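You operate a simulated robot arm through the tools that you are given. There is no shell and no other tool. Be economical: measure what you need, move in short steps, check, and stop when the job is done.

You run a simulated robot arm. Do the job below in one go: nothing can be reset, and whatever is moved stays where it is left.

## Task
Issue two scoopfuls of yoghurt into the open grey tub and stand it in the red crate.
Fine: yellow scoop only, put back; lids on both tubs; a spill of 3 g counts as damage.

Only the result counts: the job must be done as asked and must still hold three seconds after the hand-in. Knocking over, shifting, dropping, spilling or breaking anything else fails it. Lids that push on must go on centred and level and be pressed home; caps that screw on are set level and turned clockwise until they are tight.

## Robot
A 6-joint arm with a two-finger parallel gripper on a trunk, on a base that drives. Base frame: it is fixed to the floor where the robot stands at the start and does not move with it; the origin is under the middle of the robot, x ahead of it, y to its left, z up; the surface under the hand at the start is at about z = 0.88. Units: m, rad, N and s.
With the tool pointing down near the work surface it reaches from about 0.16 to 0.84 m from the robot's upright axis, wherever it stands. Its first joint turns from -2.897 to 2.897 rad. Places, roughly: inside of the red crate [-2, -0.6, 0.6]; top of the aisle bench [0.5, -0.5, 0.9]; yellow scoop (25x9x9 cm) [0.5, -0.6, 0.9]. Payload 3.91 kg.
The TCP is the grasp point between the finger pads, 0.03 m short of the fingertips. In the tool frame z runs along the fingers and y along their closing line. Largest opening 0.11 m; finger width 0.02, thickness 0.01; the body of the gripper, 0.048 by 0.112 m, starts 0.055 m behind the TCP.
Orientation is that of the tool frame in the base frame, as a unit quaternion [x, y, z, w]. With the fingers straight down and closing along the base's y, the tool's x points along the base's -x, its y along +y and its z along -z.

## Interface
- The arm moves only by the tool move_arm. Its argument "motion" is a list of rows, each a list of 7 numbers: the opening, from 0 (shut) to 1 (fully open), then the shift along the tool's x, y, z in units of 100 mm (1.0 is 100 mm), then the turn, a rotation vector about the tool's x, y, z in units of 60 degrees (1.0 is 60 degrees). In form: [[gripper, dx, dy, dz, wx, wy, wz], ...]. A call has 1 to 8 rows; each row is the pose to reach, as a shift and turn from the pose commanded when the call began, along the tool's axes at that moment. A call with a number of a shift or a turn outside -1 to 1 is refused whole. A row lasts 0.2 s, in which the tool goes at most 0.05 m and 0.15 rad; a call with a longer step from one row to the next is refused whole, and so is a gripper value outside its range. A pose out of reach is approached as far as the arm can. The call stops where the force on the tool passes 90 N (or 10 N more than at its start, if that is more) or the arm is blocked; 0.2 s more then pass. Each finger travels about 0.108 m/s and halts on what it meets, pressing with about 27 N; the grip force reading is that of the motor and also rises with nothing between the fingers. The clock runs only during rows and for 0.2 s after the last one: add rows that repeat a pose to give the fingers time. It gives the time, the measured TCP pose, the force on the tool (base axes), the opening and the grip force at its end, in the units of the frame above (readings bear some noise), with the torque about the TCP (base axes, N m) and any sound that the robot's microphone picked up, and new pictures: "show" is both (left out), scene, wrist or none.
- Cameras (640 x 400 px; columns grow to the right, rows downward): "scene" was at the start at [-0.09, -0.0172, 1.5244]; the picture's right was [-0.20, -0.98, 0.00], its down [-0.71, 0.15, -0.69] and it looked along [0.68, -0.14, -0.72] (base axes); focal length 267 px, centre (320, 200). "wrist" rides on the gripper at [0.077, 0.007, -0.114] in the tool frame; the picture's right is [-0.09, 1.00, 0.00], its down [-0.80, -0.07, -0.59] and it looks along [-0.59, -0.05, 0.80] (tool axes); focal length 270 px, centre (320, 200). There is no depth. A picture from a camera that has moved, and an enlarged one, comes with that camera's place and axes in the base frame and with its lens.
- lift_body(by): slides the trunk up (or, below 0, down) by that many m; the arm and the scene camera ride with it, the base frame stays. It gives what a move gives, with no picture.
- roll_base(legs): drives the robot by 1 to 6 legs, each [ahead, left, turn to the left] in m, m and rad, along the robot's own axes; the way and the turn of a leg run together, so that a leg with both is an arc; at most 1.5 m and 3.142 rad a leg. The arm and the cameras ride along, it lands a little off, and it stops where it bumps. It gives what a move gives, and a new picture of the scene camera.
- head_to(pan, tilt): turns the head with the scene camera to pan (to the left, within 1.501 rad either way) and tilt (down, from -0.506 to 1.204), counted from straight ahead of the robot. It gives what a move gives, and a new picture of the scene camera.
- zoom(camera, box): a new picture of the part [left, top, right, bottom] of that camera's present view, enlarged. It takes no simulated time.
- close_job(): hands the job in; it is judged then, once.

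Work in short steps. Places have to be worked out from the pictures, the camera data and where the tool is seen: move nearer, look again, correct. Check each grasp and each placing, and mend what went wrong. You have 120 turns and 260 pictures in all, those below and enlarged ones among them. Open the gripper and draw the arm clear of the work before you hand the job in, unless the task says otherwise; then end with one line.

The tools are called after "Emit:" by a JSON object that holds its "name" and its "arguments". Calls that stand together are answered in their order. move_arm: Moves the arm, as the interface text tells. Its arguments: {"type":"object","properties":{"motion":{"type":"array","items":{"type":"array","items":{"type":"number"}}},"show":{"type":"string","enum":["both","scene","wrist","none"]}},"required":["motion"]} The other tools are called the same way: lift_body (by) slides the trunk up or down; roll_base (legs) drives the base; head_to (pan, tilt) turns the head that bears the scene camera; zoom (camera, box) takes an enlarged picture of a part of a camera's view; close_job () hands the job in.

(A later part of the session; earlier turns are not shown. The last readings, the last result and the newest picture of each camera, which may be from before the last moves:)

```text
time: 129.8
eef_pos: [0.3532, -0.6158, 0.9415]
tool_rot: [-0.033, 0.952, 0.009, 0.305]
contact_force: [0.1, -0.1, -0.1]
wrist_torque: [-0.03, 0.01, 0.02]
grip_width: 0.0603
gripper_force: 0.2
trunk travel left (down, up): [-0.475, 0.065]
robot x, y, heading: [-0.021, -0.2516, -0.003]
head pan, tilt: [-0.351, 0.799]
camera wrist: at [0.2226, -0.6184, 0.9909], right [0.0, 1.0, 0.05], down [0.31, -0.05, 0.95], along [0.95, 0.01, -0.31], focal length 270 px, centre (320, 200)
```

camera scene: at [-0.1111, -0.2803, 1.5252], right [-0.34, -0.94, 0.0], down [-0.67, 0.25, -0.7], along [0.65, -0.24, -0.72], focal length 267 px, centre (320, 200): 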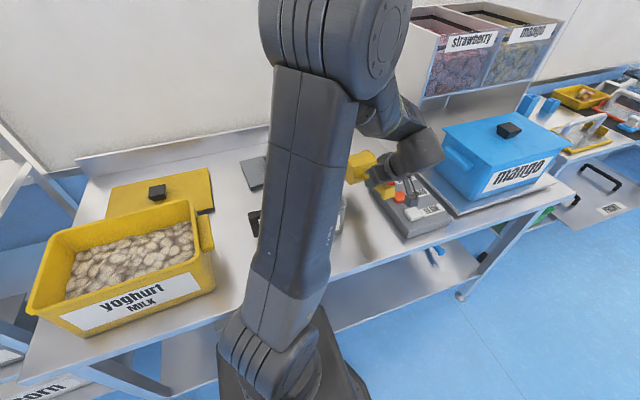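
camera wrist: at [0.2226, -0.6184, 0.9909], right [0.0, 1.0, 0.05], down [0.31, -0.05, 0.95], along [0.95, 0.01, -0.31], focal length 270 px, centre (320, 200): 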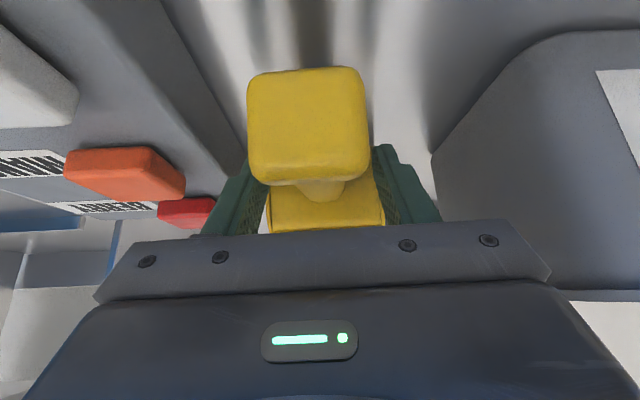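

The scoop sits as it was. I rise straight up and bring the tool upright.

Emit:
{"name": "move_arm", "arguments": {"motion": [[0.55, -0.17, 0, -0.25, 0, 0, 0], [0.55, -0.35, 0, -0.49, 0, 0, 0], [0.55, -0.52, 0, -0.74, 0, 0, 0], [0.55, -0.69, 0, -0.98, 0, 0, 0]], "show": "none"}}

Emit:
{"name": "move_arm", "arguments": {"motion": [[0.55, -0.17, 0, -0.25, 0, 0.1, 0], [0.55, -0.35, 0, -0.49, 0, 0.22, 0], [0.8, -0.52, 0, -0.74, 0, 0.34, 0], [1, -0.69, 0, -0.98, 0, 0.46, 0], [1, -0.69, 0, -0.98, 0, 0.588, 0]], "show": "both"}}

Emit:
{"name": "zoom", "arguments": {"camera": "scene", "box": [250, 100, 450, 260]}}

```text
time: 130.8
eef_pos: [0.3518, -0.6142, 1.0626]
tool_rot: [-0.034, 0.952, 0.009, 0.303]
contact_force: [1.0, 0.0, 0.5]
wrist_torque: [-0.01, -0.02, 0.03]
grip_width: 0.0605
gripper_force: 0.1
trunk travel left (down, up): [-0.475, 0.065]
robot x, y, heading: [-0.0177, -0.2498, 0.001]
head pan, tilt: [-0.351, 0.799]
```

```text
time: 132.0
eef_pos: [0.3523, -0.6144, 1.182]
tool_rot: [-0.034, 0.999, -0.002, 0.0]
contact_force: [0.0, -0.2, 0.5]
wrist_torque: [-0.01, -0.02, 0.0]
grip_width: 0.1097
gripper_force: 0.0
trunk travel left (down, up): [-0.475, 0.065]
robot x, y, heading: [-0.0172, -0.2508, -0.002]
head pan, tilt: [-0.351, 0.799]
camera scene: at [-0.111, -0.2799, 1.5252], right [-0.34, -0.94, 0.0], down [-0.67, 0.25, -0.7], along [0.65, -0.24, -0.72], focal length 267 px, centre (320, 200)
camera wrist: at [0.2741, -0.6125, 1.2967], right [0.02, 1.0, 0.0], down [0.8, -0.01, 0.59], along [0.59, -0.02, -0.8], focal length 270 px, centre (320, 200)
```

scene: 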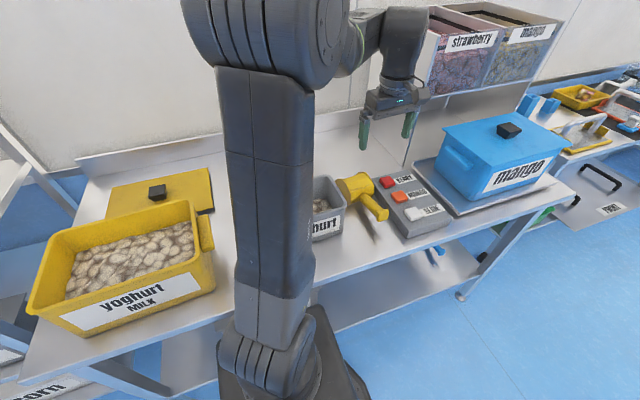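
wrist: 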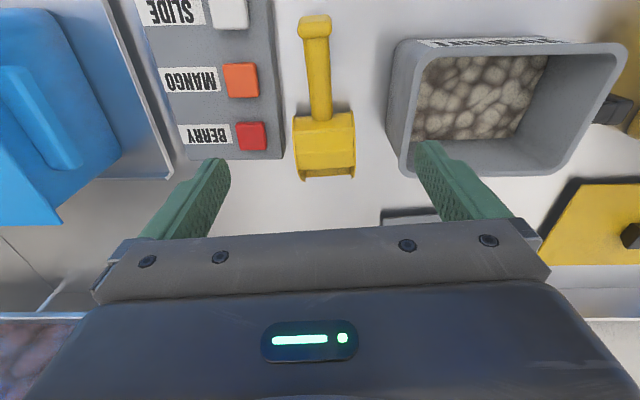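

```text
2.50 times, centred on (350, 180) of scene
camera zoom: at [-0.111, -0.2799, 1.5252], right [-0.34, -0.94, 0.0], down [-0.67, 0.25, -0.7], along [0.65, -0.24, -0.72], focal length 668 px, centre (245, 250)
```

zoom: 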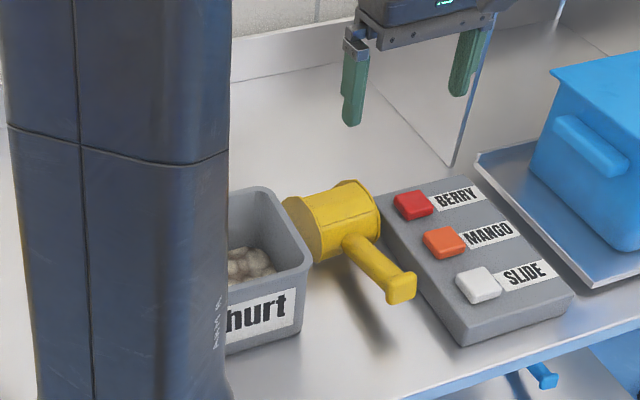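

Scoop is back. Next I measure the grey tub's rim from above, tool yaw zeroed.

Emit:
{"name": "move_arm", "arguments": {"motion": [[1, 0.1, 0.3, -0.2, 0, 0, 0.03], [1, 0.2, 0.6, -0.4, 0, 0, 0.067], [1, 0.2, 1, -0.6, 0, 0, 0.067]], "show": "none"}}

Emit:
{"name": "move_arm", "arguments": {"motion": [[1, 0.2, 0.4, 0, 0, 0, 0], [1, 0.4, 0.8, 0, 0, 0, 0], [1, 0.6, 1, 0, 0, 0, 0]], "show": "wrist"}}

Emit:
{"name": "zoom", "arguments": {"camera": "wrist", "box": [180, 0, 460, 220]}}

```text
time: 132.8
eef_pos: [0.3237, -0.5157, 1.2395]
tool_rot: [0.001, 1.0, -0.002, 0.001]
contact_force: [-0.3, 0.4, -1.2]
wrist_torque: [-0.02, 0.0, 0.0]
grip_width: 0.11
gripper_force: 0.1
trunk travel left (down, up): [-0.475, 0.065]
robot x, y, heading: [-0.0215, -0.2525, -0.0]
head pan, tilt: [-0.351, 0.799]
```

```text
time: 133.6
eef_pos: [0.2647, -0.4155, 1.241]
tool_rot: [0.002, 1.0, -0.003, 0.001]
contact_force: [0.4, -0.2, -0.8]
wrist_torque: [-0.01, 0.01, 0.03]
grip_width: 0.1102
gripper_force: 0.0
trunk travel left (down, up): [-0.475, 0.065]
robot x, y, heading: [-0.0229, -0.25, -0.002]
head pan, tilt: [-0.351, 0.799]
camera wrist: at [0.187, -0.4081, 1.3548], right [0.09, 1.0, 0.0], down [0.8, -0.07, 0.6], along [0.59, -0.06, -0.8], focal length 270 px, centre (320, 200)
```

wrist: 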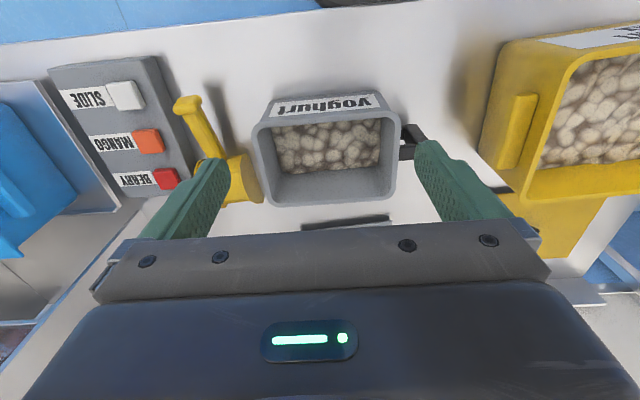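

```text
1.82 times, centred on (320, 110) of wrist
camera zoom: at [0.187, -0.4081, 1.3548], right [0.09, 1.0, 0.0], down [0.8, -0.07, 0.6], along [0.59, -0.06, -0.8], focal length 491 px, centre (320, 364)
```

zoom: 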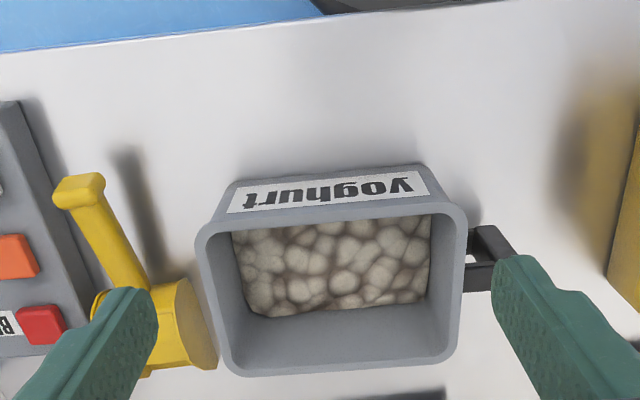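

Grey rim centre ≈ (0.384, −0.415), hardly rotated. Next I look at the grey lid behind it.

Emit:
{"name": "move_arm", "arguments": {"motion": [[1, -0.45, 0, 0, 0, 0, 0], [1, -0.9, 0.1, 0, 0, 0, 0], [1, -1, 0.2, 0, 0, 0, 0]], "show": "none"}}

Emit:
{"name": "move_arm", "arguments": {"motion": [[1, -0.45, 0, 0, 0, 0, 0], [1, -0.9, 0, 0, 0, 0, 0], [1, -1, 0, 0, 0, 0, 0]], "show": "wrist"}}

Emit:
{"name": "move_arm", "arguments": {"motion": [[1, -0.45, 0, 0, 0, 0, 0], [1, -0.9, 0, 0, 0, 0, 0], [1, -1, 0, 0.2, 0, 0, 0]], "show": "wrist"}}

```text
time: 134.4
eef_pos: [0.3655, -0.3975, 1.241]
tool_rot: [0.0, 1.0, -0.002, 0.002]
contact_force: [-0.6, -0.5, 0.4]
wrist_torque: [-0.03, -0.05, 0.01]
grip_width: 0.1099
gripper_force: 0.1
trunk travel left (down, up): [-0.475, 0.065]
robot x, y, heading: [-0.0175, -0.252, -0.003]
head pan, tilt: [-0.351, 0.799]
```

```text
time: 135.2
eef_pos: [0.4654, -0.3962, 1.24]
tool_rot: [0.001, 1.0, -0.002, 0.002]
contact_force: [-0.3, 1.1, -0.3]
wrist_torque: [0.01, 0.02, -0.02]
grip_width: 0.1102
gripper_force: 0.1
trunk travel left (down, up): [-0.475, 0.065]
robot x, y, heading: [-0.0204, -0.2519, 0.0]
head pan, tilt: [-0.351, 0.799]
camera wrist: at [0.3873, -0.3887, 1.3548], right [0.09, 1.0, 0.0], down [0.8, -0.07, 0.6], along [0.59, -0.06, -0.8], focal length 270 px, centre (320, 200)
```

wrist: 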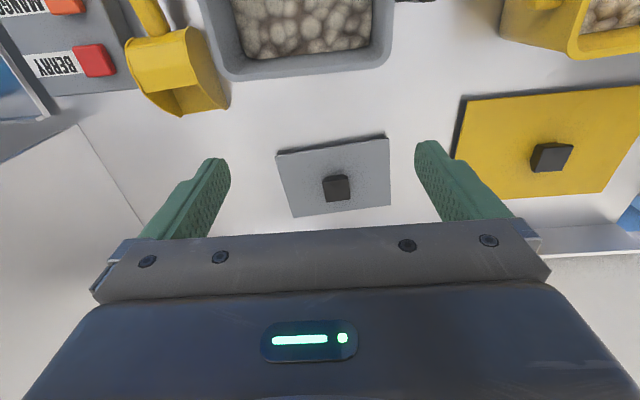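

```text
time: 136.0
eef_pos: [0.5653, -0.3953, 1.2223]
tool_rot: [0.0, 1.0, -0.002, 0.002]
contact_force: [0.9, -0.2, 0.3]
wrist_torque: [0.01, -0.03, 0.0]
grip_width: 0.1102
gripper_force: 0.0
trunk travel left (down, up): [-0.475, 0.065]
robot x, y, heading: [-0.0178, -0.25, -0.001]
head pan, tilt: [-0.351, 0.799]
camera wrist: at [0.4868, -0.3884, 1.3359], right [0.09, 1.0, 0.0], down [0.8, -0.07, 0.6], along [0.59, -0.06, -0.8], focal length 270 px, centre (320, 200)
```

wrist: 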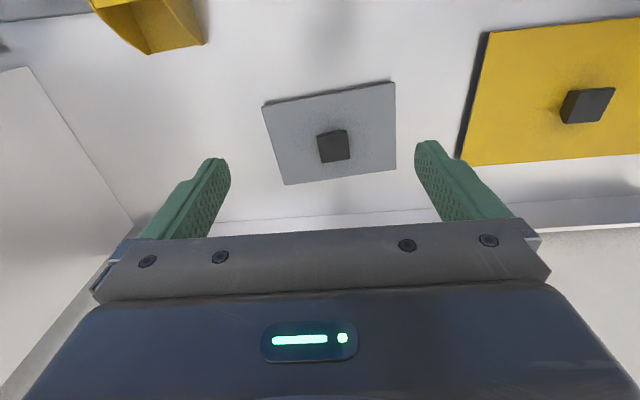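

Grey lid centre/knob ≈ (0.680, −0.386), turned about 4.5° CCW (3.5° more than the tub). I align over it and lower to z≈1.0.

Emit:
{"name": "move_arm", "arguments": {"motion": [[1, -0.4, 0.03, 0.1, 0, 0, -0.04], [1, -0.8, 0.06, 0.3, 0, 0, -0.075], [1, -1, 0.09, 0.6, 0, 0, -0.075], [1, -1, 0.09, 1.0, 0, 0, -0.075]], "show": "none"}}

Emit:
{"name": "move_arm", "arguments": {"motion": [[1, -0.15, 0, 0.3, 0, 0, 0], [1, -0.15, 0, 0.7, 0, 0, 0], [1, -0.15, 0, 1.0, 0, 0, 0]], "show": "wrist"}}

```text
time: 137.0
eef_pos: [0.6678, -0.3878, 1.1193]
tool_rot: [-0.038, 0.999, -0.002, 0.001]
contact_force: [-0.4, 0.0, -0.1]
wrist_torque: [0.02, -0.01, -0.03]
grip_width: 0.1099
gripper_force: 0.1
trunk travel left (down, up): [-0.475, 0.065]
robot x, y, heading: [-0.0203, -0.2505, -0.004]
head pan, tilt: [-0.351, 0.799]
```

```text
time: 137.8
eef_pos: [0.6819, -0.388, 1.0202]
tool_rot: [-0.037, 0.999, -0.002, 0.001]
contact_force: [-0.3, 0.5, 1.1]
wrist_torque: [0.0, 0.01, 0.04]
grip_width: 0.1102
gripper_force: 0.1
trunk travel left (down, up): [-0.475, 0.065]
robot x, y, heading: [-0.0191, -0.2532, 0.003]
head pan, tilt: [-0.351, 0.799]
camera wrist: at [0.6035, -0.3865, 1.1345], right [0.01, 1.0, 0.0], down [0.8, -0.01, 0.6], along [0.6, -0.01, -0.8], focal length 270 px, centre (320, 200)
```

wrist: 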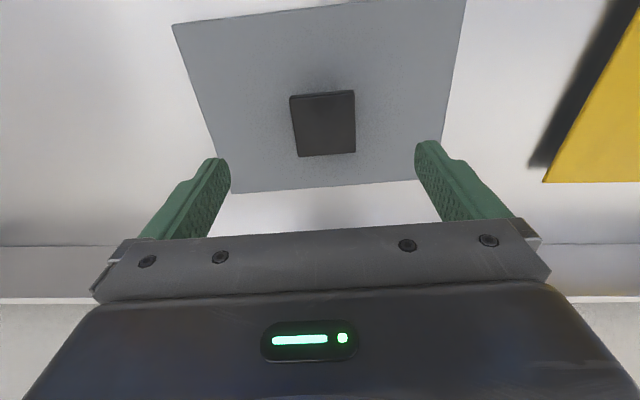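

Knob at (0.685, −0.386). I descend in small steps until near the lid.

Emit:
{"name": "move_arm", "arguments": {"motion": [[0.8, -0.03, 0.02, 0.25, 0, 0, 0], [0.8, -0.03, 0.02, 0.5, 0, 0, 0], [0.8, -0.03, 0.02, 0.7, 0, 0, 0], [0.8, -0.03, 0.02, 0.8, 0, 0, 0], [0.8, -0.03, 0.02, 0.84, 0, 0, 0], [0.8, -0.03, 0.02, 0.88, 0, 0, 0]], "show": "wrist"}}

```text
time: 139.2
eef_pos: [0.6841, -0.3849, 0.9323]
tool_rot: [-0.038, 0.999, -0.002, 0.001]
contact_force: [-0.2, -0.1, 0.2]
wrist_torque: [0.0, 0.03, 0.0]
grip_width: 0.0879
gripper_force: 0.0
trunk travel left (down, up): [-0.475, 0.065]
robot x, y, heading: [-0.0179, -0.2491, 0.003]
head pan, tilt: [-0.351, 0.799]
camera wrist: at [0.6065, -0.3842, 1.0467], right [0.01, 1.0, 0.0], down [0.8, -0.01, 0.6], along [0.6, -0.01, -0.8], focal length 270 px, centre (320, 200)
```

wrist: 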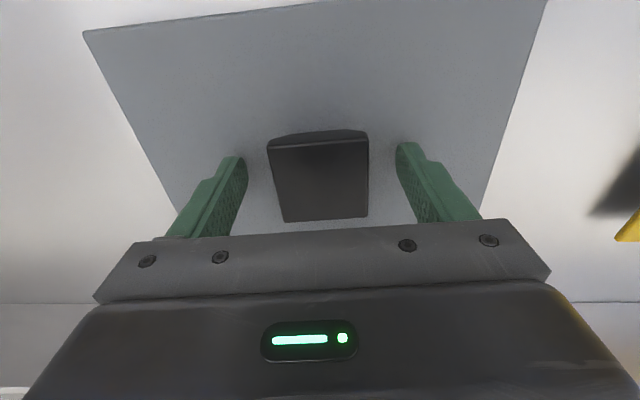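

Emit:
{"name": "move_arm", "arguments": {"motion": [[0.5, 0, 0, 0.0, 0, 0, 0], [0.3, 0, 0, 0.0, 0, 0, 0], [0, 0, 0, 0.0, 0, 0, 0], [0, 0, 0, 0.0, 0, 0, 0], [0, 0, 0, -0.04, 0, 0, 0], [0, 0, 0, -0.08, 0, 0, 0], [0, 0, 0, -0.16, 0, 0, 0], [0, 0, 0, -0.26, 0, 0, 0]], "show": "wrist"}}

```text
time: 141.0
eef_pos: [0.684, -0.3848, 0.9589]
tool_rot: [-0.039, 0.999, -0.002, 0.001]
contact_force: [0.4, 0.3, -0.9]
wrist_torque: [0.02, 0.01, -0.01]
grip_width: 0.0497
gripper_force: 26.7
trunk travel left (down, up): [-0.475, 0.065]
robot x, y, heading: [-0.0213, -0.2516, 0.002]
head pan, tilt: [-0.351, 0.799]
camera wrist: at [0.6052, -0.3838, 1.0731], right [0.01, 1.0, 0.0], down [0.8, -0.01, 0.6], along [0.6, -0.01, -0.8], focal length 270 px, centre (320, 200)
```

wrist: 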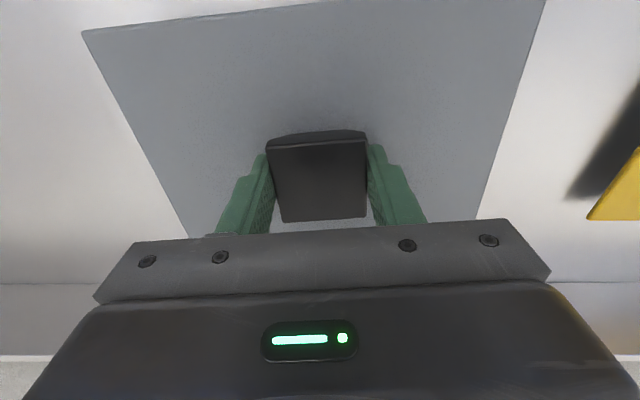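

Lid held (0.050). I raise it, move over the tub and rotate 3° CW to match.

Emit:
{"name": "move_arm", "arguments": {"motion": [[0, 0, 0, -0.15, 0, 0, 0], [0, 0, 0, -0.3, 0, 0, 0], [0, 0, 0, -0.45, 0, 0, 0], [0, 0, 0, -0.6, 0, 0, 0], [0, 0, 0, -0.75, 0, 0, 0], [0, 0, 0, -0.9, 0, 0, 0], [0, 0, 0, -1, 0, 0, 0]], "show": "none"}}

Emit:
{"name": "move_arm", "arguments": {"motion": [[0, 0, 0, -0.2, 0, 0, 0], [0, 0, 0, -0.4, 0, 0, 0], [0, 0, 0, -0.6, 0, 0, 0.02], [0, 0, 0, -0.6, 0, 0, 0.048]], "show": "none"}}

Emit:
{"name": "move_arm", "arguments": {"motion": [[0, 0.15, 0, 0, 0, 0, 0], [0, 0.3, 0, 0, 0, 0, 0], [0, 0.45, 0, 0, 0, 0, 0], [0, 0.6, 0, 0, 0, 0, 0], [0, 0.75, 0, 0, 0, 0, 0], [0, 0.9, 0, 0, 0, 0, 0], [0, 1, 0, 0, 0, 0, 0]], "show": "none"}}

Emit:
{"name": "move_arm", "arguments": {"motion": [[0, 0.15, 0, 0, 0, 0, 0], [0, 0.3, 0, 0, 0, 0, 0], [0, 0.45, 0, 0, 0, 0, 0], [0, 0.6, 0, 0, 0, 0, 0], [0, 0.75, 0, 0, 0, 0, 0], [0, 0.9, 0, 0, 0, 0, 0], [0, 1, 0, 0, 0, 0, 0]], "show": "both"}}

```text
time: 142.6
eef_pos: [0.6853, -0.3843, 1.0595]
tool_rot: [-0.038, 0.999, -0.002, 0.001]
contact_force: [0.5, -0.5, -1.0]
wrist_torque: [0.03, -0.01, 0.0]
grip_width: 0.0494
gripper_force: 27.2
trunk travel left (down, up): [-0.475, 0.065]
robot x, y, heading: [-0.02, -0.2524, 0.001]
head pan, tilt: [-0.351, 0.799]
```

```text
time: 143.6
eef_pos: [0.6826, -0.3854, 1.119]
tool_rot: [-0.012, 1.0, -0.002, 0.001]
contact_force: [0.0, -0.5, 0.1]
wrist_torque: [0.0, 0.01, 0.01]
grip_width: 0.0495
gripper_force: 27.1
trunk travel left (down, up): [-0.475, 0.065]
robot x, y, heading: [-0.0172, -0.2519, 0.001]
head pan, tilt: [-0.351, 0.799]
```

```text
time: 145.2
eef_pos: [0.5815, -0.3868, 1.1188]
tool_rot: [-0.014, 1.0, -0.003, 0.002]
contact_force: [0.4, 0.5, -0.9]
wrist_torque: [0.0, -0.02, -0.02]
grip_width: 0.0494
gripper_force: 27.0
trunk travel left (down, up): [-0.475, 0.065]
robot x, y, heading: [-0.0197, -0.2501, -0.002]
head pan, tilt: [-0.351, 0.799]
```

```text
time: 146.8
eef_pos: [0.4839, -0.3903, 1.118]
tool_rot: [-0.013, 1.0, -0.002, 0.001]
contact_force: [0.3, 0.0, -0.9]
wrist_torque: [0.01, -0.02, -0.02]
grip_width: 0.0494
gripper_force: 26.4
trunk travel left (down, up): [-0.475, 0.065]
robot x, y, heading: [-0.0172, -0.2501, -0.005]
head pan, tilt: [-0.351, 0.799]
camera scene: at [-0.1116, -0.2797, 1.5251], right [-0.34, -0.94, 0.0], down [-0.67, 0.25, -0.7], along [0.65, -0.24, -0.72], focal length 267 px, centre (320, 200)
camera wrist: at [0.406, -0.3849, 1.2335], right [0.06, 1.0, 0.0], down [0.8, -0.05, 0.6], along [0.6, -0.04, -0.8], focal length 270 px, centre (320, 200)
```

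scene: 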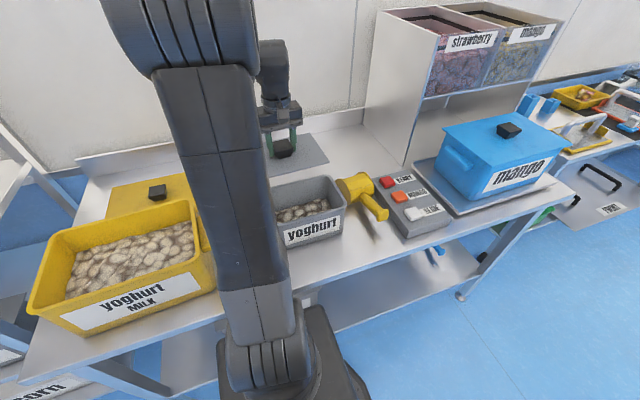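
wrist: 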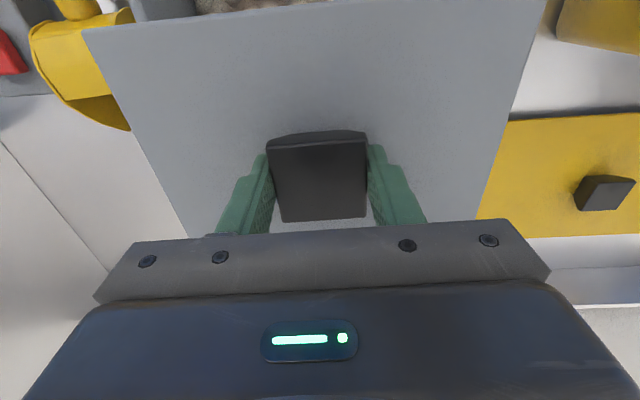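

Emit:
{"name": "move_arm", "arguments": {"motion": [[0, 0.15, -0.03, 0, 0, 0, 0], [0, 0.3, -0.06, 0, 0, 0, 0], [0, 0.45, -0.1, 0, 0, 0, 0], [0, 0.6, -0.13, 0, 0, 0, 0], [0, 0.75, -0.16, 0, 0, 0, 0], [0, 0.9, -0.2, 0, 0, 0, 0], [0, 0.996, -0.224, 0, 0, 0, 0]], "show": "none"}}

Emit:
{"name": "move_arm", "arguments": {"motion": [[0, 0, 0, 0.15, 0, 0, 0], [0, 0, 0, 0.3, 0, 0, 0], [0, 0, 0, 0.4, 0, 0, 0]], "show": "both"}}

Emit:
{"name": "zoom", "arguments": {"camera": "scene", "box": [240, 130, 400, 270]}}

```text
time: 148.4
eef_pos: [0.3842, -0.4158, 1.1191]
tool_rot: [-0.014, 1.0, -0.001, 0.001]
contact_force: [-0.7, 0.0, 0.1]
wrist_torque: [0.02, 0.02, 0.02]
grip_width: 0.0496
gripper_force: 27.6
trunk travel left (down, up): [-0.475, 0.065]
robot x, y, heading: [-0.0204, -0.2522, 0.004]
head pan, tilt: [-0.351, 0.799]
```

```text
time: 149.2
eef_pos: [0.3851, -0.4149, 1.0785]
tool_rot: [-0.013, 1.0, -0.002, 0.0]
contact_force: [-0.2, -0.4, -0.7]
wrist_torque: [0.02, -0.02, 0.02]
grip_width: 0.0498
gripper_force: 27.2
trunk travel left (down, up): [-0.475, 0.065]
robot x, y, heading: [-0.0171, -0.2518, 0.001]
head pan, tilt: [-0.351, 0.799]
camera scene: at [-0.1114, -0.2797, 1.5252], right [-0.34, -0.94, 0.0], down [-0.67, 0.25, -0.7], along [0.65, -0.24, -0.72], focal length 267 px, centre (320, 200)
camera wrist: at [0.3066, -0.4106, 1.1938], right [0.06, 1.0, 0.0], down [0.8, -0.05, 0.6], along [0.6, -0.04, -0.8], focal length 270 px, centre (320, 200)
```

scene: 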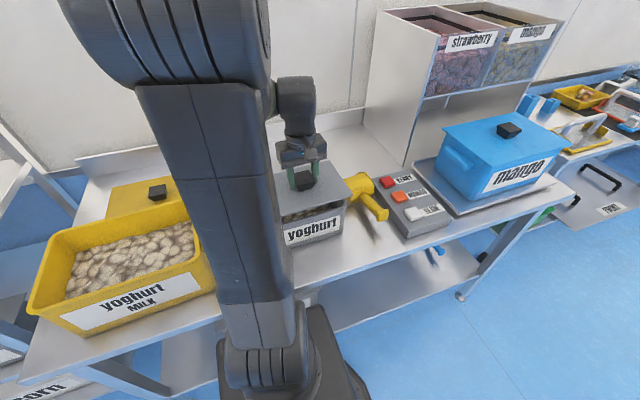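
wrist: 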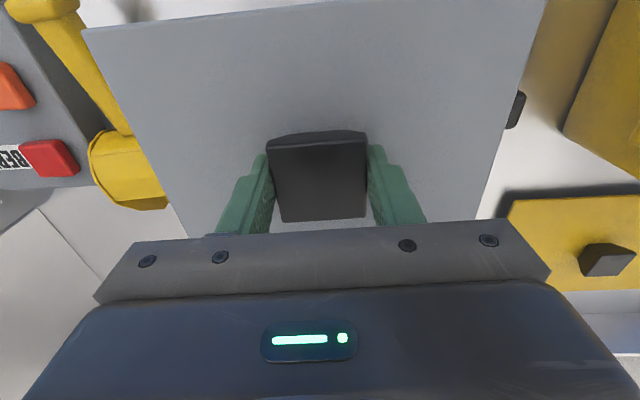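

```text
2.86 times, centred on (320, 200) of scene
camera zoom: at [-0.1114, -0.2797, 1.5252], right [-0.34, -0.94, 0.0], down [-0.67, 0.25, -0.7], along [0.65, -0.24, -0.72], focal length 764 px, centre (320, 200)
```

zoom: 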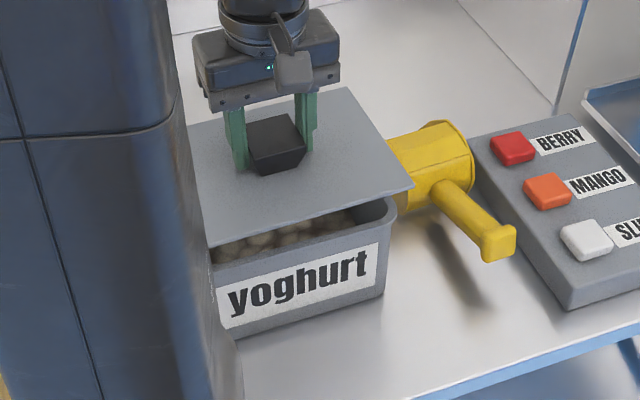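

Emit:
{"name": "move_arm", "arguments": {"motion": [[0, 0, 0, 0.1, 0, 0, 0], [0, 0, 0, 0.2, 0, 0, 0], [0, 0, 0, 0.2, 0, 0, 0]], "show": "none"}}

Emit:
{"name": "head_to", "arguments": {"pan": -0.5, "tilt": 0.8}}

Emit:
{"name": "zoom", "arguments": {"camera": "scene", "box": [190, 130, 330, 250]}}

```text
time: 150.0
eef_pos: [0.3842, -0.4139, 1.0598]
tool_rot: [-0.013, 1.0, -0.001, 0.001]
contact_force: [0.3, -0.1, -1.6]
wrist_torque: [-0.02, 0.05, 0.01]
grip_width: 0.0495
gripper_force: 27.0
trunk travel left (down, up): [-0.475, 0.065]
robot x, y, heading: [-0.0171, -0.251, -0.002]
head pan, tilt: [-0.351, 0.799]
```

```text
time: 150.7
eef_pos: [0.385, -0.4154, 1.0599]
tool_rot: [-0.013, 1.0, -0.002, 0.0]
contact_force: [1.1, -0.8, -0.1]
wrist_torque: [0.02, 0.03, 0.04]
grip_width: 0.0496
gripper_force: 26.7
trunk travel left (down, up): [-0.475, 0.065]
robot x, y, heading: [-0.0212, -0.2538, -0.003]
head pan, tilt: [-0.499, 0.799]
camera scene: at [-0.1164, -0.2905, 1.5252], right [-0.48, -0.88, 0.0], down [-0.63, 0.34, -0.7], along [0.61, -0.33, -0.72], focal length 267 px, centre (320, 200)
```

scene: 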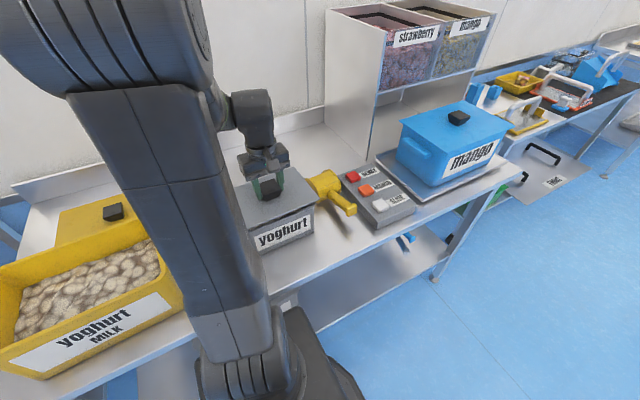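

```text
3.33 times, centred on (260, 190) of scene
camera zoom: at [-0.1164, -0.2905, 1.5252], right [-0.48, -0.88, 0.0], down [-0.63, 0.34, -0.7], along [0.61, -0.33, -0.72], focal length 891 px, centre (520, 233)
```

zoom: 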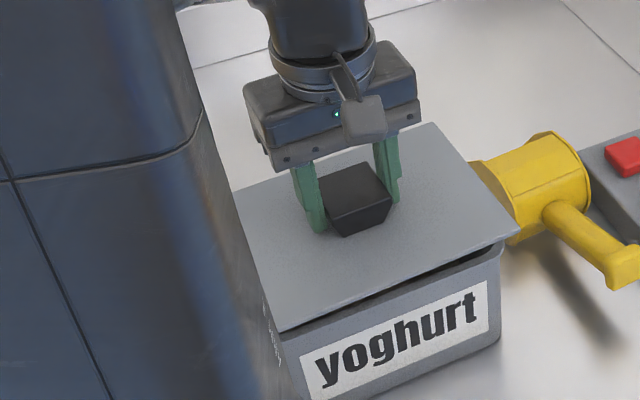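

Alignment is within a few mm by both views. I lower gently to feel the engagement.

Emit:
{"name": "move_arm", "arguments": {"motion": [[0, 0, 0, 0.04, 0, 0, 0], [0, 0, 0, 0.08, 0, 0, 0], [0, 0, 0, 0.12, 0, 0, 0]], "show": "none"}}

Emit:
{"name": "zoom", "arguments": {"camera": "scene", "box": [190, 130, 330, 250]}}

```text
time: 151.5
eef_pos: [0.3841, -0.4155, 1.047]
tool_rot: [-0.013, 1.0, -0.001, 0.001]
contact_force: [0.7, 0.6, -0.2]
wrist_torque: [0.02, -0.01, 0.02]
grip_width: 0.0496
gripper_force: 27.3
trunk travel left (down, up): [-0.475, 0.065]
robot x, y, heading: [-0.0176, -0.2554, 0.001]
head pan, tilt: [-0.499, 0.799]
```

```text
3.33 times, centred on (260, 190) of scene
camera zoom: at [-0.1164, -0.2906, 1.5252], right [-0.48, -0.88, 0.0], down [-0.63, 0.34, -0.7], along [0.61, -0.33, -0.72], focal length 891 px, centre (520, 233)
```

zoom: 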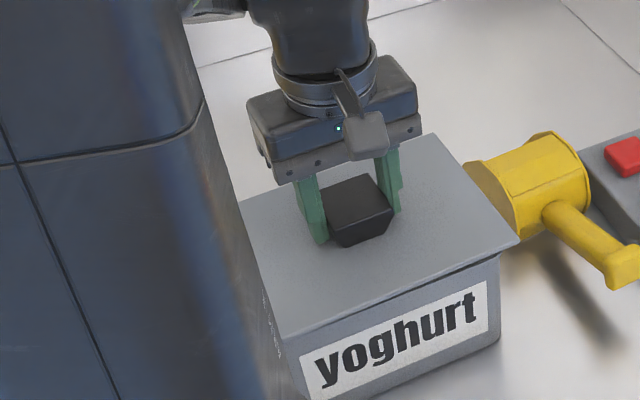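

Emit:
{"name": "move_arm", "arguments": {"motion": [[0, 0, 0, 0.03, 0, 0, 0], [0, 0, 0, 0.06, 0, 0, 0], [0, 0, 0, 0.06, 0, 0, 0]], "show": "none"}}

Emit:
{"name": "move_arm", "arguments": {"motion": [[0, 0, 0, 0.03, 0, 0, 0], [0, 0, 0, 0.06, 0, 0, 0], [0, 0, 0, 0.06, 0, 0, 0]], "show": "wrist"}}

Emit:
{"name": "zoom", "arguments": {"camera": "scene", "box": [190, 130, 330, 250]}}

```text
time: 152.3
eef_pos: [0.3842, -0.4147, 1.0421]
tool_rot: [-0.013, 1.0, -0.002, 0.001]
contact_force: [-0.2, 0.0, -0.7]
wrist_torque: [0.03, -0.03, 0.01]
grip_width: 0.0498
gripper_force: 27.4
trunk travel left (down, up): [-0.475, 0.065]
robot x, y, heading: [-0.0193, -0.2495, 0.001]
head pan, tilt: [-0.499, 0.799]
```

```text
time: 153.1
eef_pos: [0.3843, -0.4146, 1.0358]
tool_rot: [-0.013, 1.0, -0.003, 0.003]
contact_force: [3.0, -2.2, 26.9]
wrist_torque: [0.09, -0.12, 0.03]
grip_width: 0.0498
gripper_force: 27.7
trunk travel left (down, up): [-0.475, 0.065]
robot x, y, heading: [-0.0159, -0.25, -0.001]
head pan, tilt: [-0.499, 0.799]
camera wrist: at [0.3062, -0.4098, 1.1503], right [0.06, 1.0, -0.01], down [0.8, -0.05, 0.6], along [0.6, -0.04, -0.8], focal length 270 px, centre (320, 200)
```

wrist: 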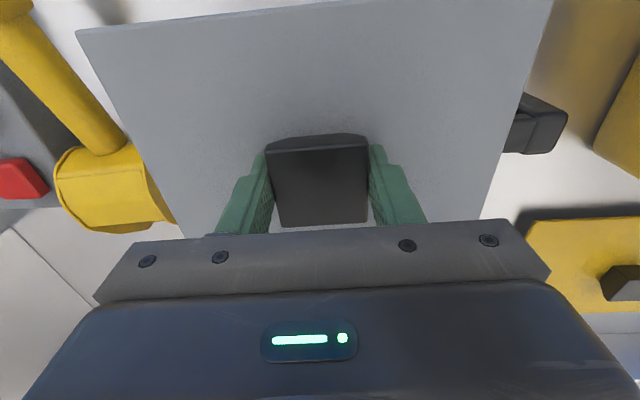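

```text
3.33 times, centred on (260, 190) of scene
camera zoom: at [-0.1177, -0.2902, 1.5253], right [-0.48, -0.88, 0.0], down [-0.63, 0.34, -0.7], along [0.61, -0.33, -0.72], focal length 891 px, centre (520, 233)
```

zoom: 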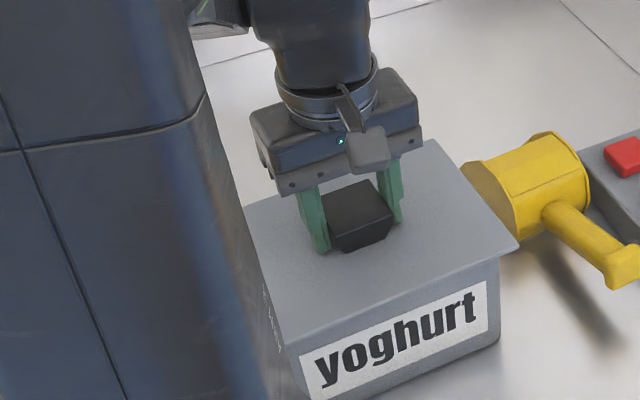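

Contact at 27 N with little torque – it is level on the rim. I press further to seat it.

Emit:
{"name": "move_arm", "arguments": {"motion": [[0, 0, 0, 0.03, 0, 0, 0], [0, 0, 0, 0.06, 0, 0, 0], [0, 0, 0, 0.09, 0, 0, 0], [0, 0, 0, 0.12, 0, 0, 0]], "show": "none"}}

Emit:
{"name": "zoom", "arguments": {"camera": "scene", "box": [190, 130, 330, 250]}}

```text
time: 153.8
eef_pos: [0.3842, -0.4155, 1.0348]
tool_rot: [-0.014, 1.0, -0.006, 0.011]
contact_force: [-6.6, 3.1, 46.5]
wrist_torque: [2.13, 1.22, 0.32]
grip_width: 0.0496
gripper_force: 26.9
trunk travel left (down, up): [-0.475, 0.065]
robot x, y, heading: [-0.0208, -0.2499, 0.003]
head pan, tilt: [-0.499, 0.799]
stopped in row 3: the force on the tool passed its limit at 94 N (the readings are from after the stop); the commanded pose is now the measured one
```

```text
3.33 times, centred on (260, 190) of scene
camera zoom: at [-0.121, -0.2891, 1.5247], right [-0.48, -0.88, 0.0], down [-0.63, 0.34, -0.7], along [0.61, -0.33, -0.71], focal length 891 px, centre (520, 233)
```

zoom: 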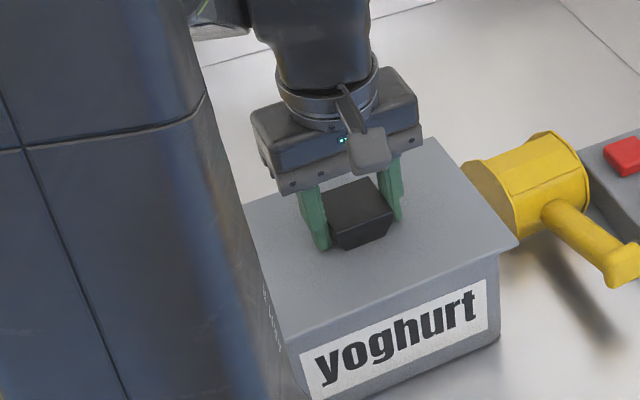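

Pressed with 94 N. I release and look at the lid seam up close.

Emit:
{"name": "move_arm", "arguments": {"motion": [[0, 0, 0, -0.03, 0, 0, 0], [0.4, 0, 0, -0.03, 0, 0, 0], [0.8, 0, 0, -0.03, 0, 0, 0], [1, 0, 0, -0.03, 0, 0, 0], [1, 0, 0, -0.3, 0, 0, 0], [1, 0, 0, -0.6, 0, 0, 0], [1, 0, 0, -1, 0, 0, 0]], "show": "wrist"}}

Emit:
{"name": "zoom", "arguments": {"camera": "scene", "box": [230, 150, 330, 250]}}

```text
time: 155.3
eef_pos: [0.387, -0.4153, 1.1309]
tool_rot: [-0.014, 1.0, -0.004, 0.007]
contact_force: [-0.1, -0.5, 0.4]
wrist_torque: [0.01, 0.01, 0.01]
grip_width: 0.11
gripper_force: 0.0
trunk travel left (down, up): [-0.475, 0.065]
robot x, y, heading: [-0.0207, -0.2518, 0.001]
head pan, tilt: [-0.499, 0.799]
camera wrist: at [0.3068, -0.4108, 1.2447], right [0.06, 1.0, -0.01], down [0.79, -0.04, 0.61], along [0.6, -0.04, -0.8], focal length 270 px, centre (320, 200)
```

wrist: 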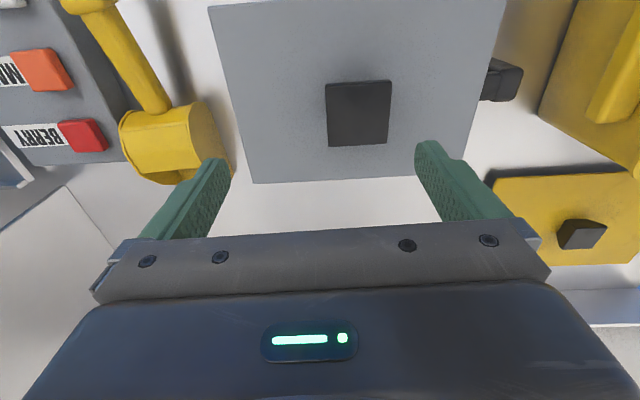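

```text
4.00 times, centred on (280, 200) of scene
camera zoom: at [-0.1169, -0.2904, 1.525], right [-0.48, -0.88, 0.0], down [-0.63, 0.34, -0.7], along [0.61, -0.33, -0.72], focal length 1069 px, centre (480, 200)
```

zoom: 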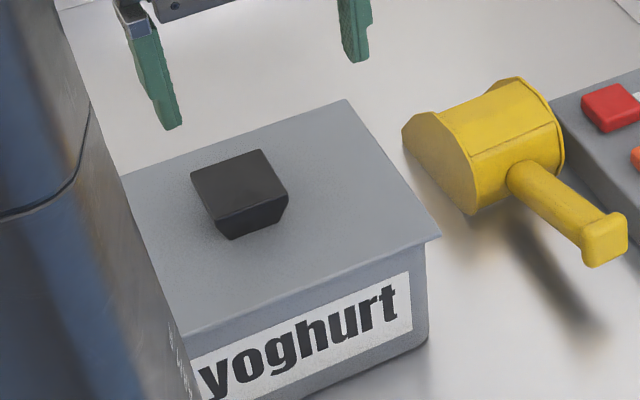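

The tub and lid seem to have shifted ~2 cm to the left on release. I inspect closely.

Emit:
{"name": "zoom", "arguments": {"camera": "wrist", "box": [190, 0, 540, 200]}}

Emit:
{"name": "head_to", "arguments": {"pan": -0.2, "tilt": 0.8}}

```text
1.83 times, centred on (365, 100) of wrist
camera zoom: at [0.3068, -0.4108, 1.2447], right [0.06, 1.0, -0.01], down [0.79, -0.04, 0.61], along [0.6, -0.04, -0.8], focal length 494 px, centre (238, 383)
```

zoom: 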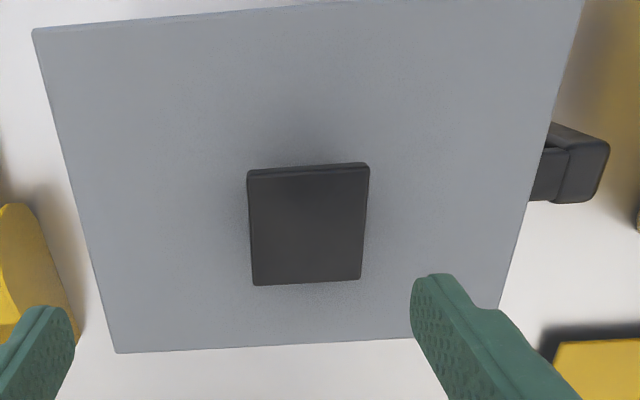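

```text
time: 156.2
eef_pos: [0.3873, -0.4168, 1.1317]
tool_rot: [-0.014, 1.0, -0.004, 0.007]
contact_force: [0.5, 0.4, 0.4]
wrist_torque: [-0.03, 0.02, 0.0]
grip_width: 0.1099
gripper_force: 0.0
trunk travel left (down, up): [-0.475, 0.065]
robot x, y, heading: [-0.0178, -0.2536, -0.001]
head pan, tilt: [-0.201, 0.799]
camera scene: at [-0.1081, -0.2682, 1.5252], right [-0.2, -0.98, 0.0], down [-0.7, 0.14, -0.7], along [0.68, -0.14, -0.72], focal length 267 px, centre (320, 200)
```

scene: 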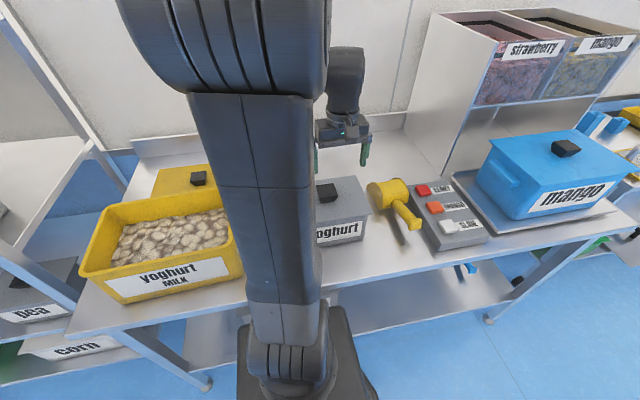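

Tub and lid moved together (lid centre now ≈(0.386, −0.384)), so they're engaged, and nothing else was touched. I check the seam.

Emit:
{"name": "zoom", "arguments": {"camera": "scene", "box": [290, 160, 400, 260]}}

```text
4.00 times, centred on (345, 210) of scene
camera zoom: at [-0.1081, -0.2682, 1.5252], right [-0.2, -0.98, 0.0], down [-0.7, 0.14, -0.7], along [0.68, -0.14, -0.72], focal length 1069 px, centre (220, 160)
```

zoom: 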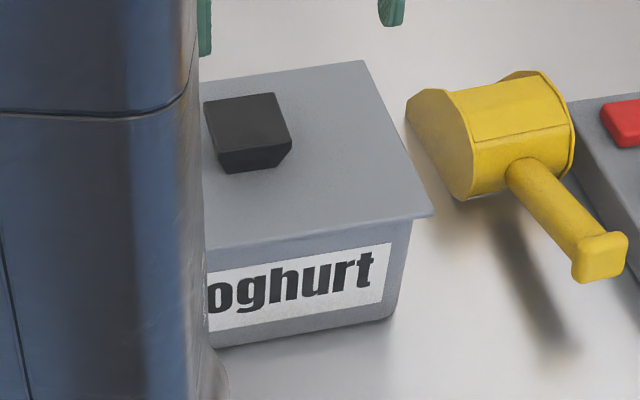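

Seam looks closed. To be sure it's home, I press on the knob's centre with closed fingers.

Emit:
{"name": "move_arm", "arguments": {"motion": [[0.5, 0.02, 0.1, 0, 0, 0, 0.01], [0, 0.03, 0.2, 0.1, 0, 0, 0.026], [0, 0.03, 0.29, 0.3, 0, 0, 0.026], [0, 0.03, 0.29, 0.5, 0, 0, 0.026], [0, 0.03, 0.29, 0.58, 0, 0, 0.026]], "show": "none"}}

Emit:
{"name": "zoom", "arguments": {"camera": "scene", "box": [290, 140, 400, 260]}}

```text
time: 157.3
eef_pos: [0.3822, -0.3868, 1.0728]
tool_rot: [0.0, 1.0, -0.005, 0.007]
contact_force: [0.3, -0.1, 1.1]
wrist_torque: [0.05, -0.03, 0.0]
grip_width: 0.0
gripper_force: 27.9
trunk travel left (down, up): [-0.475, 0.065]
robot x, y, heading: [-0.0198, -0.2506, 0.0]
head pan, tilt: [-0.201, 0.799]
```

```text
3.33 times, centred on (345, 200) of scene
camera zoom: at [-0.1081, -0.2681, 1.5252], right [-0.2, -0.98, 0.0], down [-0.7, 0.14, -0.7], along [0.68, -0.14, -0.72], focal length 891 px, centre (237, 200)
```

zoom: 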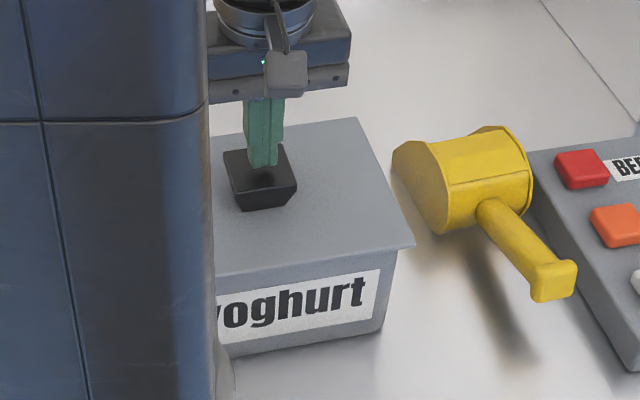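

Emit:
{"name": "move_arm", "arguments": {"motion": [[0, 0, 0, 0.04, 0, 0, 0], [0, 0, 0, 0.08, 0, 0, 0], [0, 0, 0, 0.11, 0, 0, 0], [0, 0, 0, 0.14, 0, 0, 0], [0, 0, 0, 0.17, 0, 0, 0], [0, 0, 0, 0.2, 0, 0, 0], [0, 0, 0, 0.22, 0, 0, 0]], "show": "none"}}

Emit:
{"name": "zoom", "arguments": {"camera": "scene", "box": [290, 140, 400, 260]}}

```text
time: 158.6
eef_pos: [0.3854, -0.3881, 1.0653]
tool_rot: [-0.002, 1.0, -0.009, 0.018]
contact_force: [-5.2, 1.9, 47.4]
wrist_torque: [0.06, 0.56, 0.06]
grip_width: 0.0001
gripper_force: 27.6
trunk travel left (down, up): [-0.475, 0.065]
robot x, y, heading: [-0.0224, -0.2512, -0.002]
head pan, tilt: [-0.201, 0.799]
stopped in row 5: the force on the tool passed its limit at 97 N (the readings are from after the stop); the commanded pose is now the measured one
```

```text
3.33 times, centred on (345, 200) of scene
camera zoom: at [-0.1129, -0.2664, 1.5248], right [-0.2, -0.98, 0.0], down [-0.7, 0.14, -0.7], along [0.69, -0.14, -0.71], focal length 891 px, centre (237, 200)
```

zoom: 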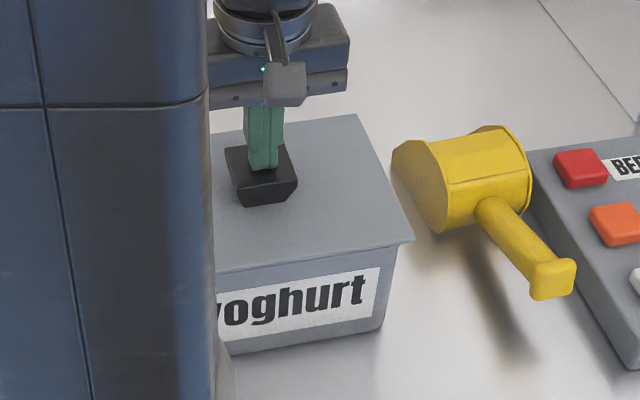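

Seated: 97 N with no further travel. Both lids seem to creep when the fingers open wide, so for the yellow lid I'll open only slightly on release. Now rise and head to the yellow lid.

Emit:
{"name": "move_arm", "arguments": {"motion": [[0, 0, 0, -0.1, 0, 0, 0], [0, 0, 0, -0.4, 0, 0, 0], [0, 0, 0, -0.8, 0, 0, 0], [0, 0, 0, -1, 0, 0, 0]], "show": "wrist"}}

Emit:
{"name": "zoom", "arguments": {"camera": "scene", "box": [290, 140, 400, 260]}}

```text
time: 159.6
eef_pos: [0.3834, -0.3875, 1.161]
tool_rot: [-0.001, 1.0, -0.007, 0.013]
contact_force: [-0.1, 0.1, 0.9]
wrist_torque: [0.01, -0.04, 0.02]
grip_width: 0.0001
gripper_force: 26.7
trunk travel left (down, up): [-0.475, 0.065]
robot x, y, heading: [-0.0191, -0.2489, -0.001]
head pan, tilt: [-0.201, 0.799]
camera wrist: at [0.3034, -0.3788, 1.2729], right [0.09, 1.0, -0.01], down [0.79, -0.06, 0.62], along [0.61, -0.06, -0.79], focal length 270 px, centre (320, 200)
```

wrist: 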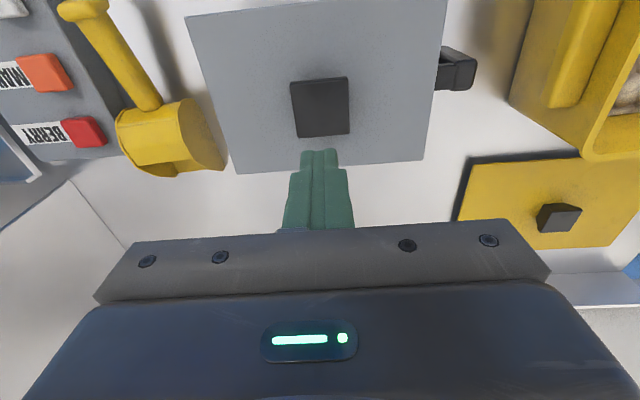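

```text
3.33 times, centred on (345, 200) of scene
camera zoom: at [-0.1082, -0.268, 1.5251], right [-0.2, -0.98, 0.0], down [-0.7, 0.14, -0.7], along [0.68, -0.14, -0.72], focal length 891 px, centre (237, 200)
```

zoom: 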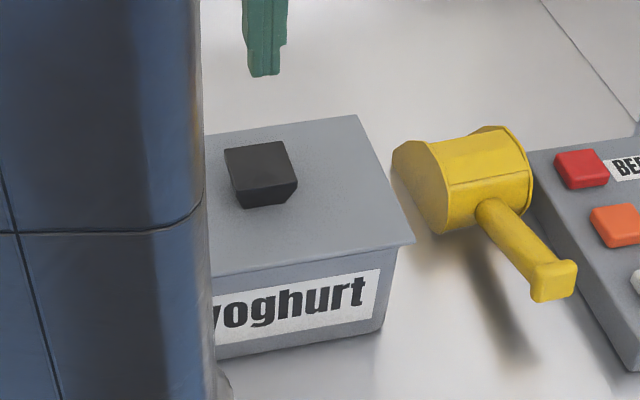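

I carry on to the yellow lid, correcting a 1.5° tool tilt on the way.

Emit:
{"name": "move_arm", "arguments": {"motion": [[0, -0.1, 0.33, -0.1, -0.013, 0.025, 0], [0.5, -0.25, 0.67, -0.2, -0.013, 0.025, 0], [1, -0.45, 1, -0.3, -0.013, 0.025, 0]], "show": "none"}}

Emit:
{"name": "move_arm", "arguments": {"motion": [[1, -0.15, 0.33, 0, 0, 0, 0], [1, -0.3, 0.67, 0, 0, 0, 0], [1, -0.45, 1, 0, 0, 0, 0]], "show": "none"}}

Emit:
{"name": "move_arm", "arguments": {"motion": [[1, -0.15, 0.33, 0, 0, 0, 0], [1, -0.3, 0.67, 0, 0, 0, 0], [1, -0.45, 1, 0, 0, 0, 0]], "show": "none"}}

Emit:
{"name": "move_arm", "arguments": {"motion": [[1, -0.15, 0.28, 0, 0, 0, 0], [1, -0.3, 0.56, 0, 0, 0, 0], [1, -0.45, 0.84, 0, 0, 0, 0]], "show": "wrist"}}

```text
time: 160.3
eef_pos: [0.4298, -0.2852, 1.19]
tool_rot: [-0.001, 1.0, -0.001, 0.0]
contact_force: [-0.6, 0.9, 0.2]
wrist_torque: [0.0, 0.01, 0.0]
grip_width: 0.1102
gripper_force: 0.0
trunk travel left (down, up): [-0.475, 0.065]
robot x, y, heading: [-0.0223, -0.2503, -0.003]
head pan, tilt: [-0.201, 0.799]
```

```text
time: 161.2
eef_pos: [0.475, -0.1848, 1.1915]
tool_rot: [-0.001, 1.0, 0.0, 0.0]
contact_force: [0.6, 0.1, 0.3]
wrist_torque: [0.01, 0.0, 0.0]
grip_width: 0.1103
gripper_force: 0.1
trunk travel left (down, up): [-0.475, 0.065]
robot x, y, heading: [-0.0173, -0.2511, -0.001]
head pan, tilt: [-0.201, 0.799]
```

```text
time: 161.9
eef_pos: [0.5184, -0.0852, 1.1916]
tool_rot: [0.0, 1.0, -0.001, -0.001]
contact_force: [0.3, -0.7, -1.0]
wrist_torque: [-0.01, -0.01, -0.01]
grip_width: 0.1098
gripper_force: 0.2
trunk travel left (down, up): [-0.475, 0.065]
robot x, y, heading: [-0.0231, -0.2508, -0.004]
head pan, tilt: [-0.201, 0.799]
```

```text
time: 162.8
eef_pos: [0.5651, -0.0046, 1.19]
tool_rot: [-0.001, 1.0, -0.001, 0.0]
contact_force: [0.1, 0.2, -0.8]
wrist_torque: [-0.03, 0.0, 0.01]
grip_width: 0.1103
gripper_force: 0.1
trunk travel left (down, up): [-0.475, 0.065]
robot x, y, heading: [-0.02, -0.2504, 0.002]
head pan, tilt: [-0.201, 0.799]
camera wrist: at [0.4868, 0.003, 1.3061], right [0.09, 1.0, 0.0], down [0.8, -0.07, 0.59], along [0.59, -0.05, -0.8], focal length 270 px, centre (320, 200)
```

wrist: 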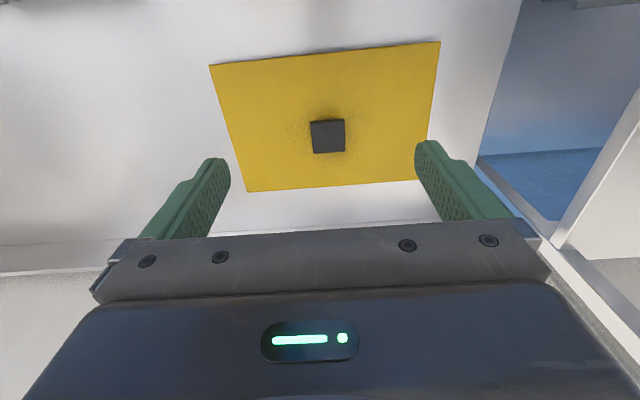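

Yellow lid's knob is at ≈(0.649, 0.000). A zoom to measure its yaw.

Emit:
{"name": "zoom", "arguments": {"camera": "wrist", "box": [190, 20, 460, 200]}}

```text
2.22 times, centred on (325, 110) of wrist
camera zoom: at [0.4868, 0.003, 1.3061], right [0.09, 1.0, 0.0], down [0.8, -0.07, 0.59], along [0.59, -0.05, -0.8], focal length 601 px, centre (309, 400)
```

zoom: 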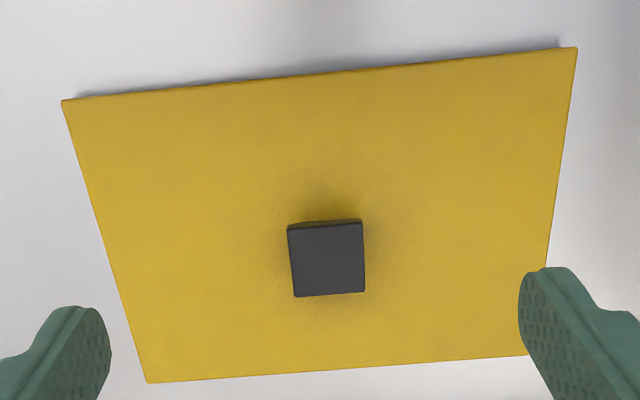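

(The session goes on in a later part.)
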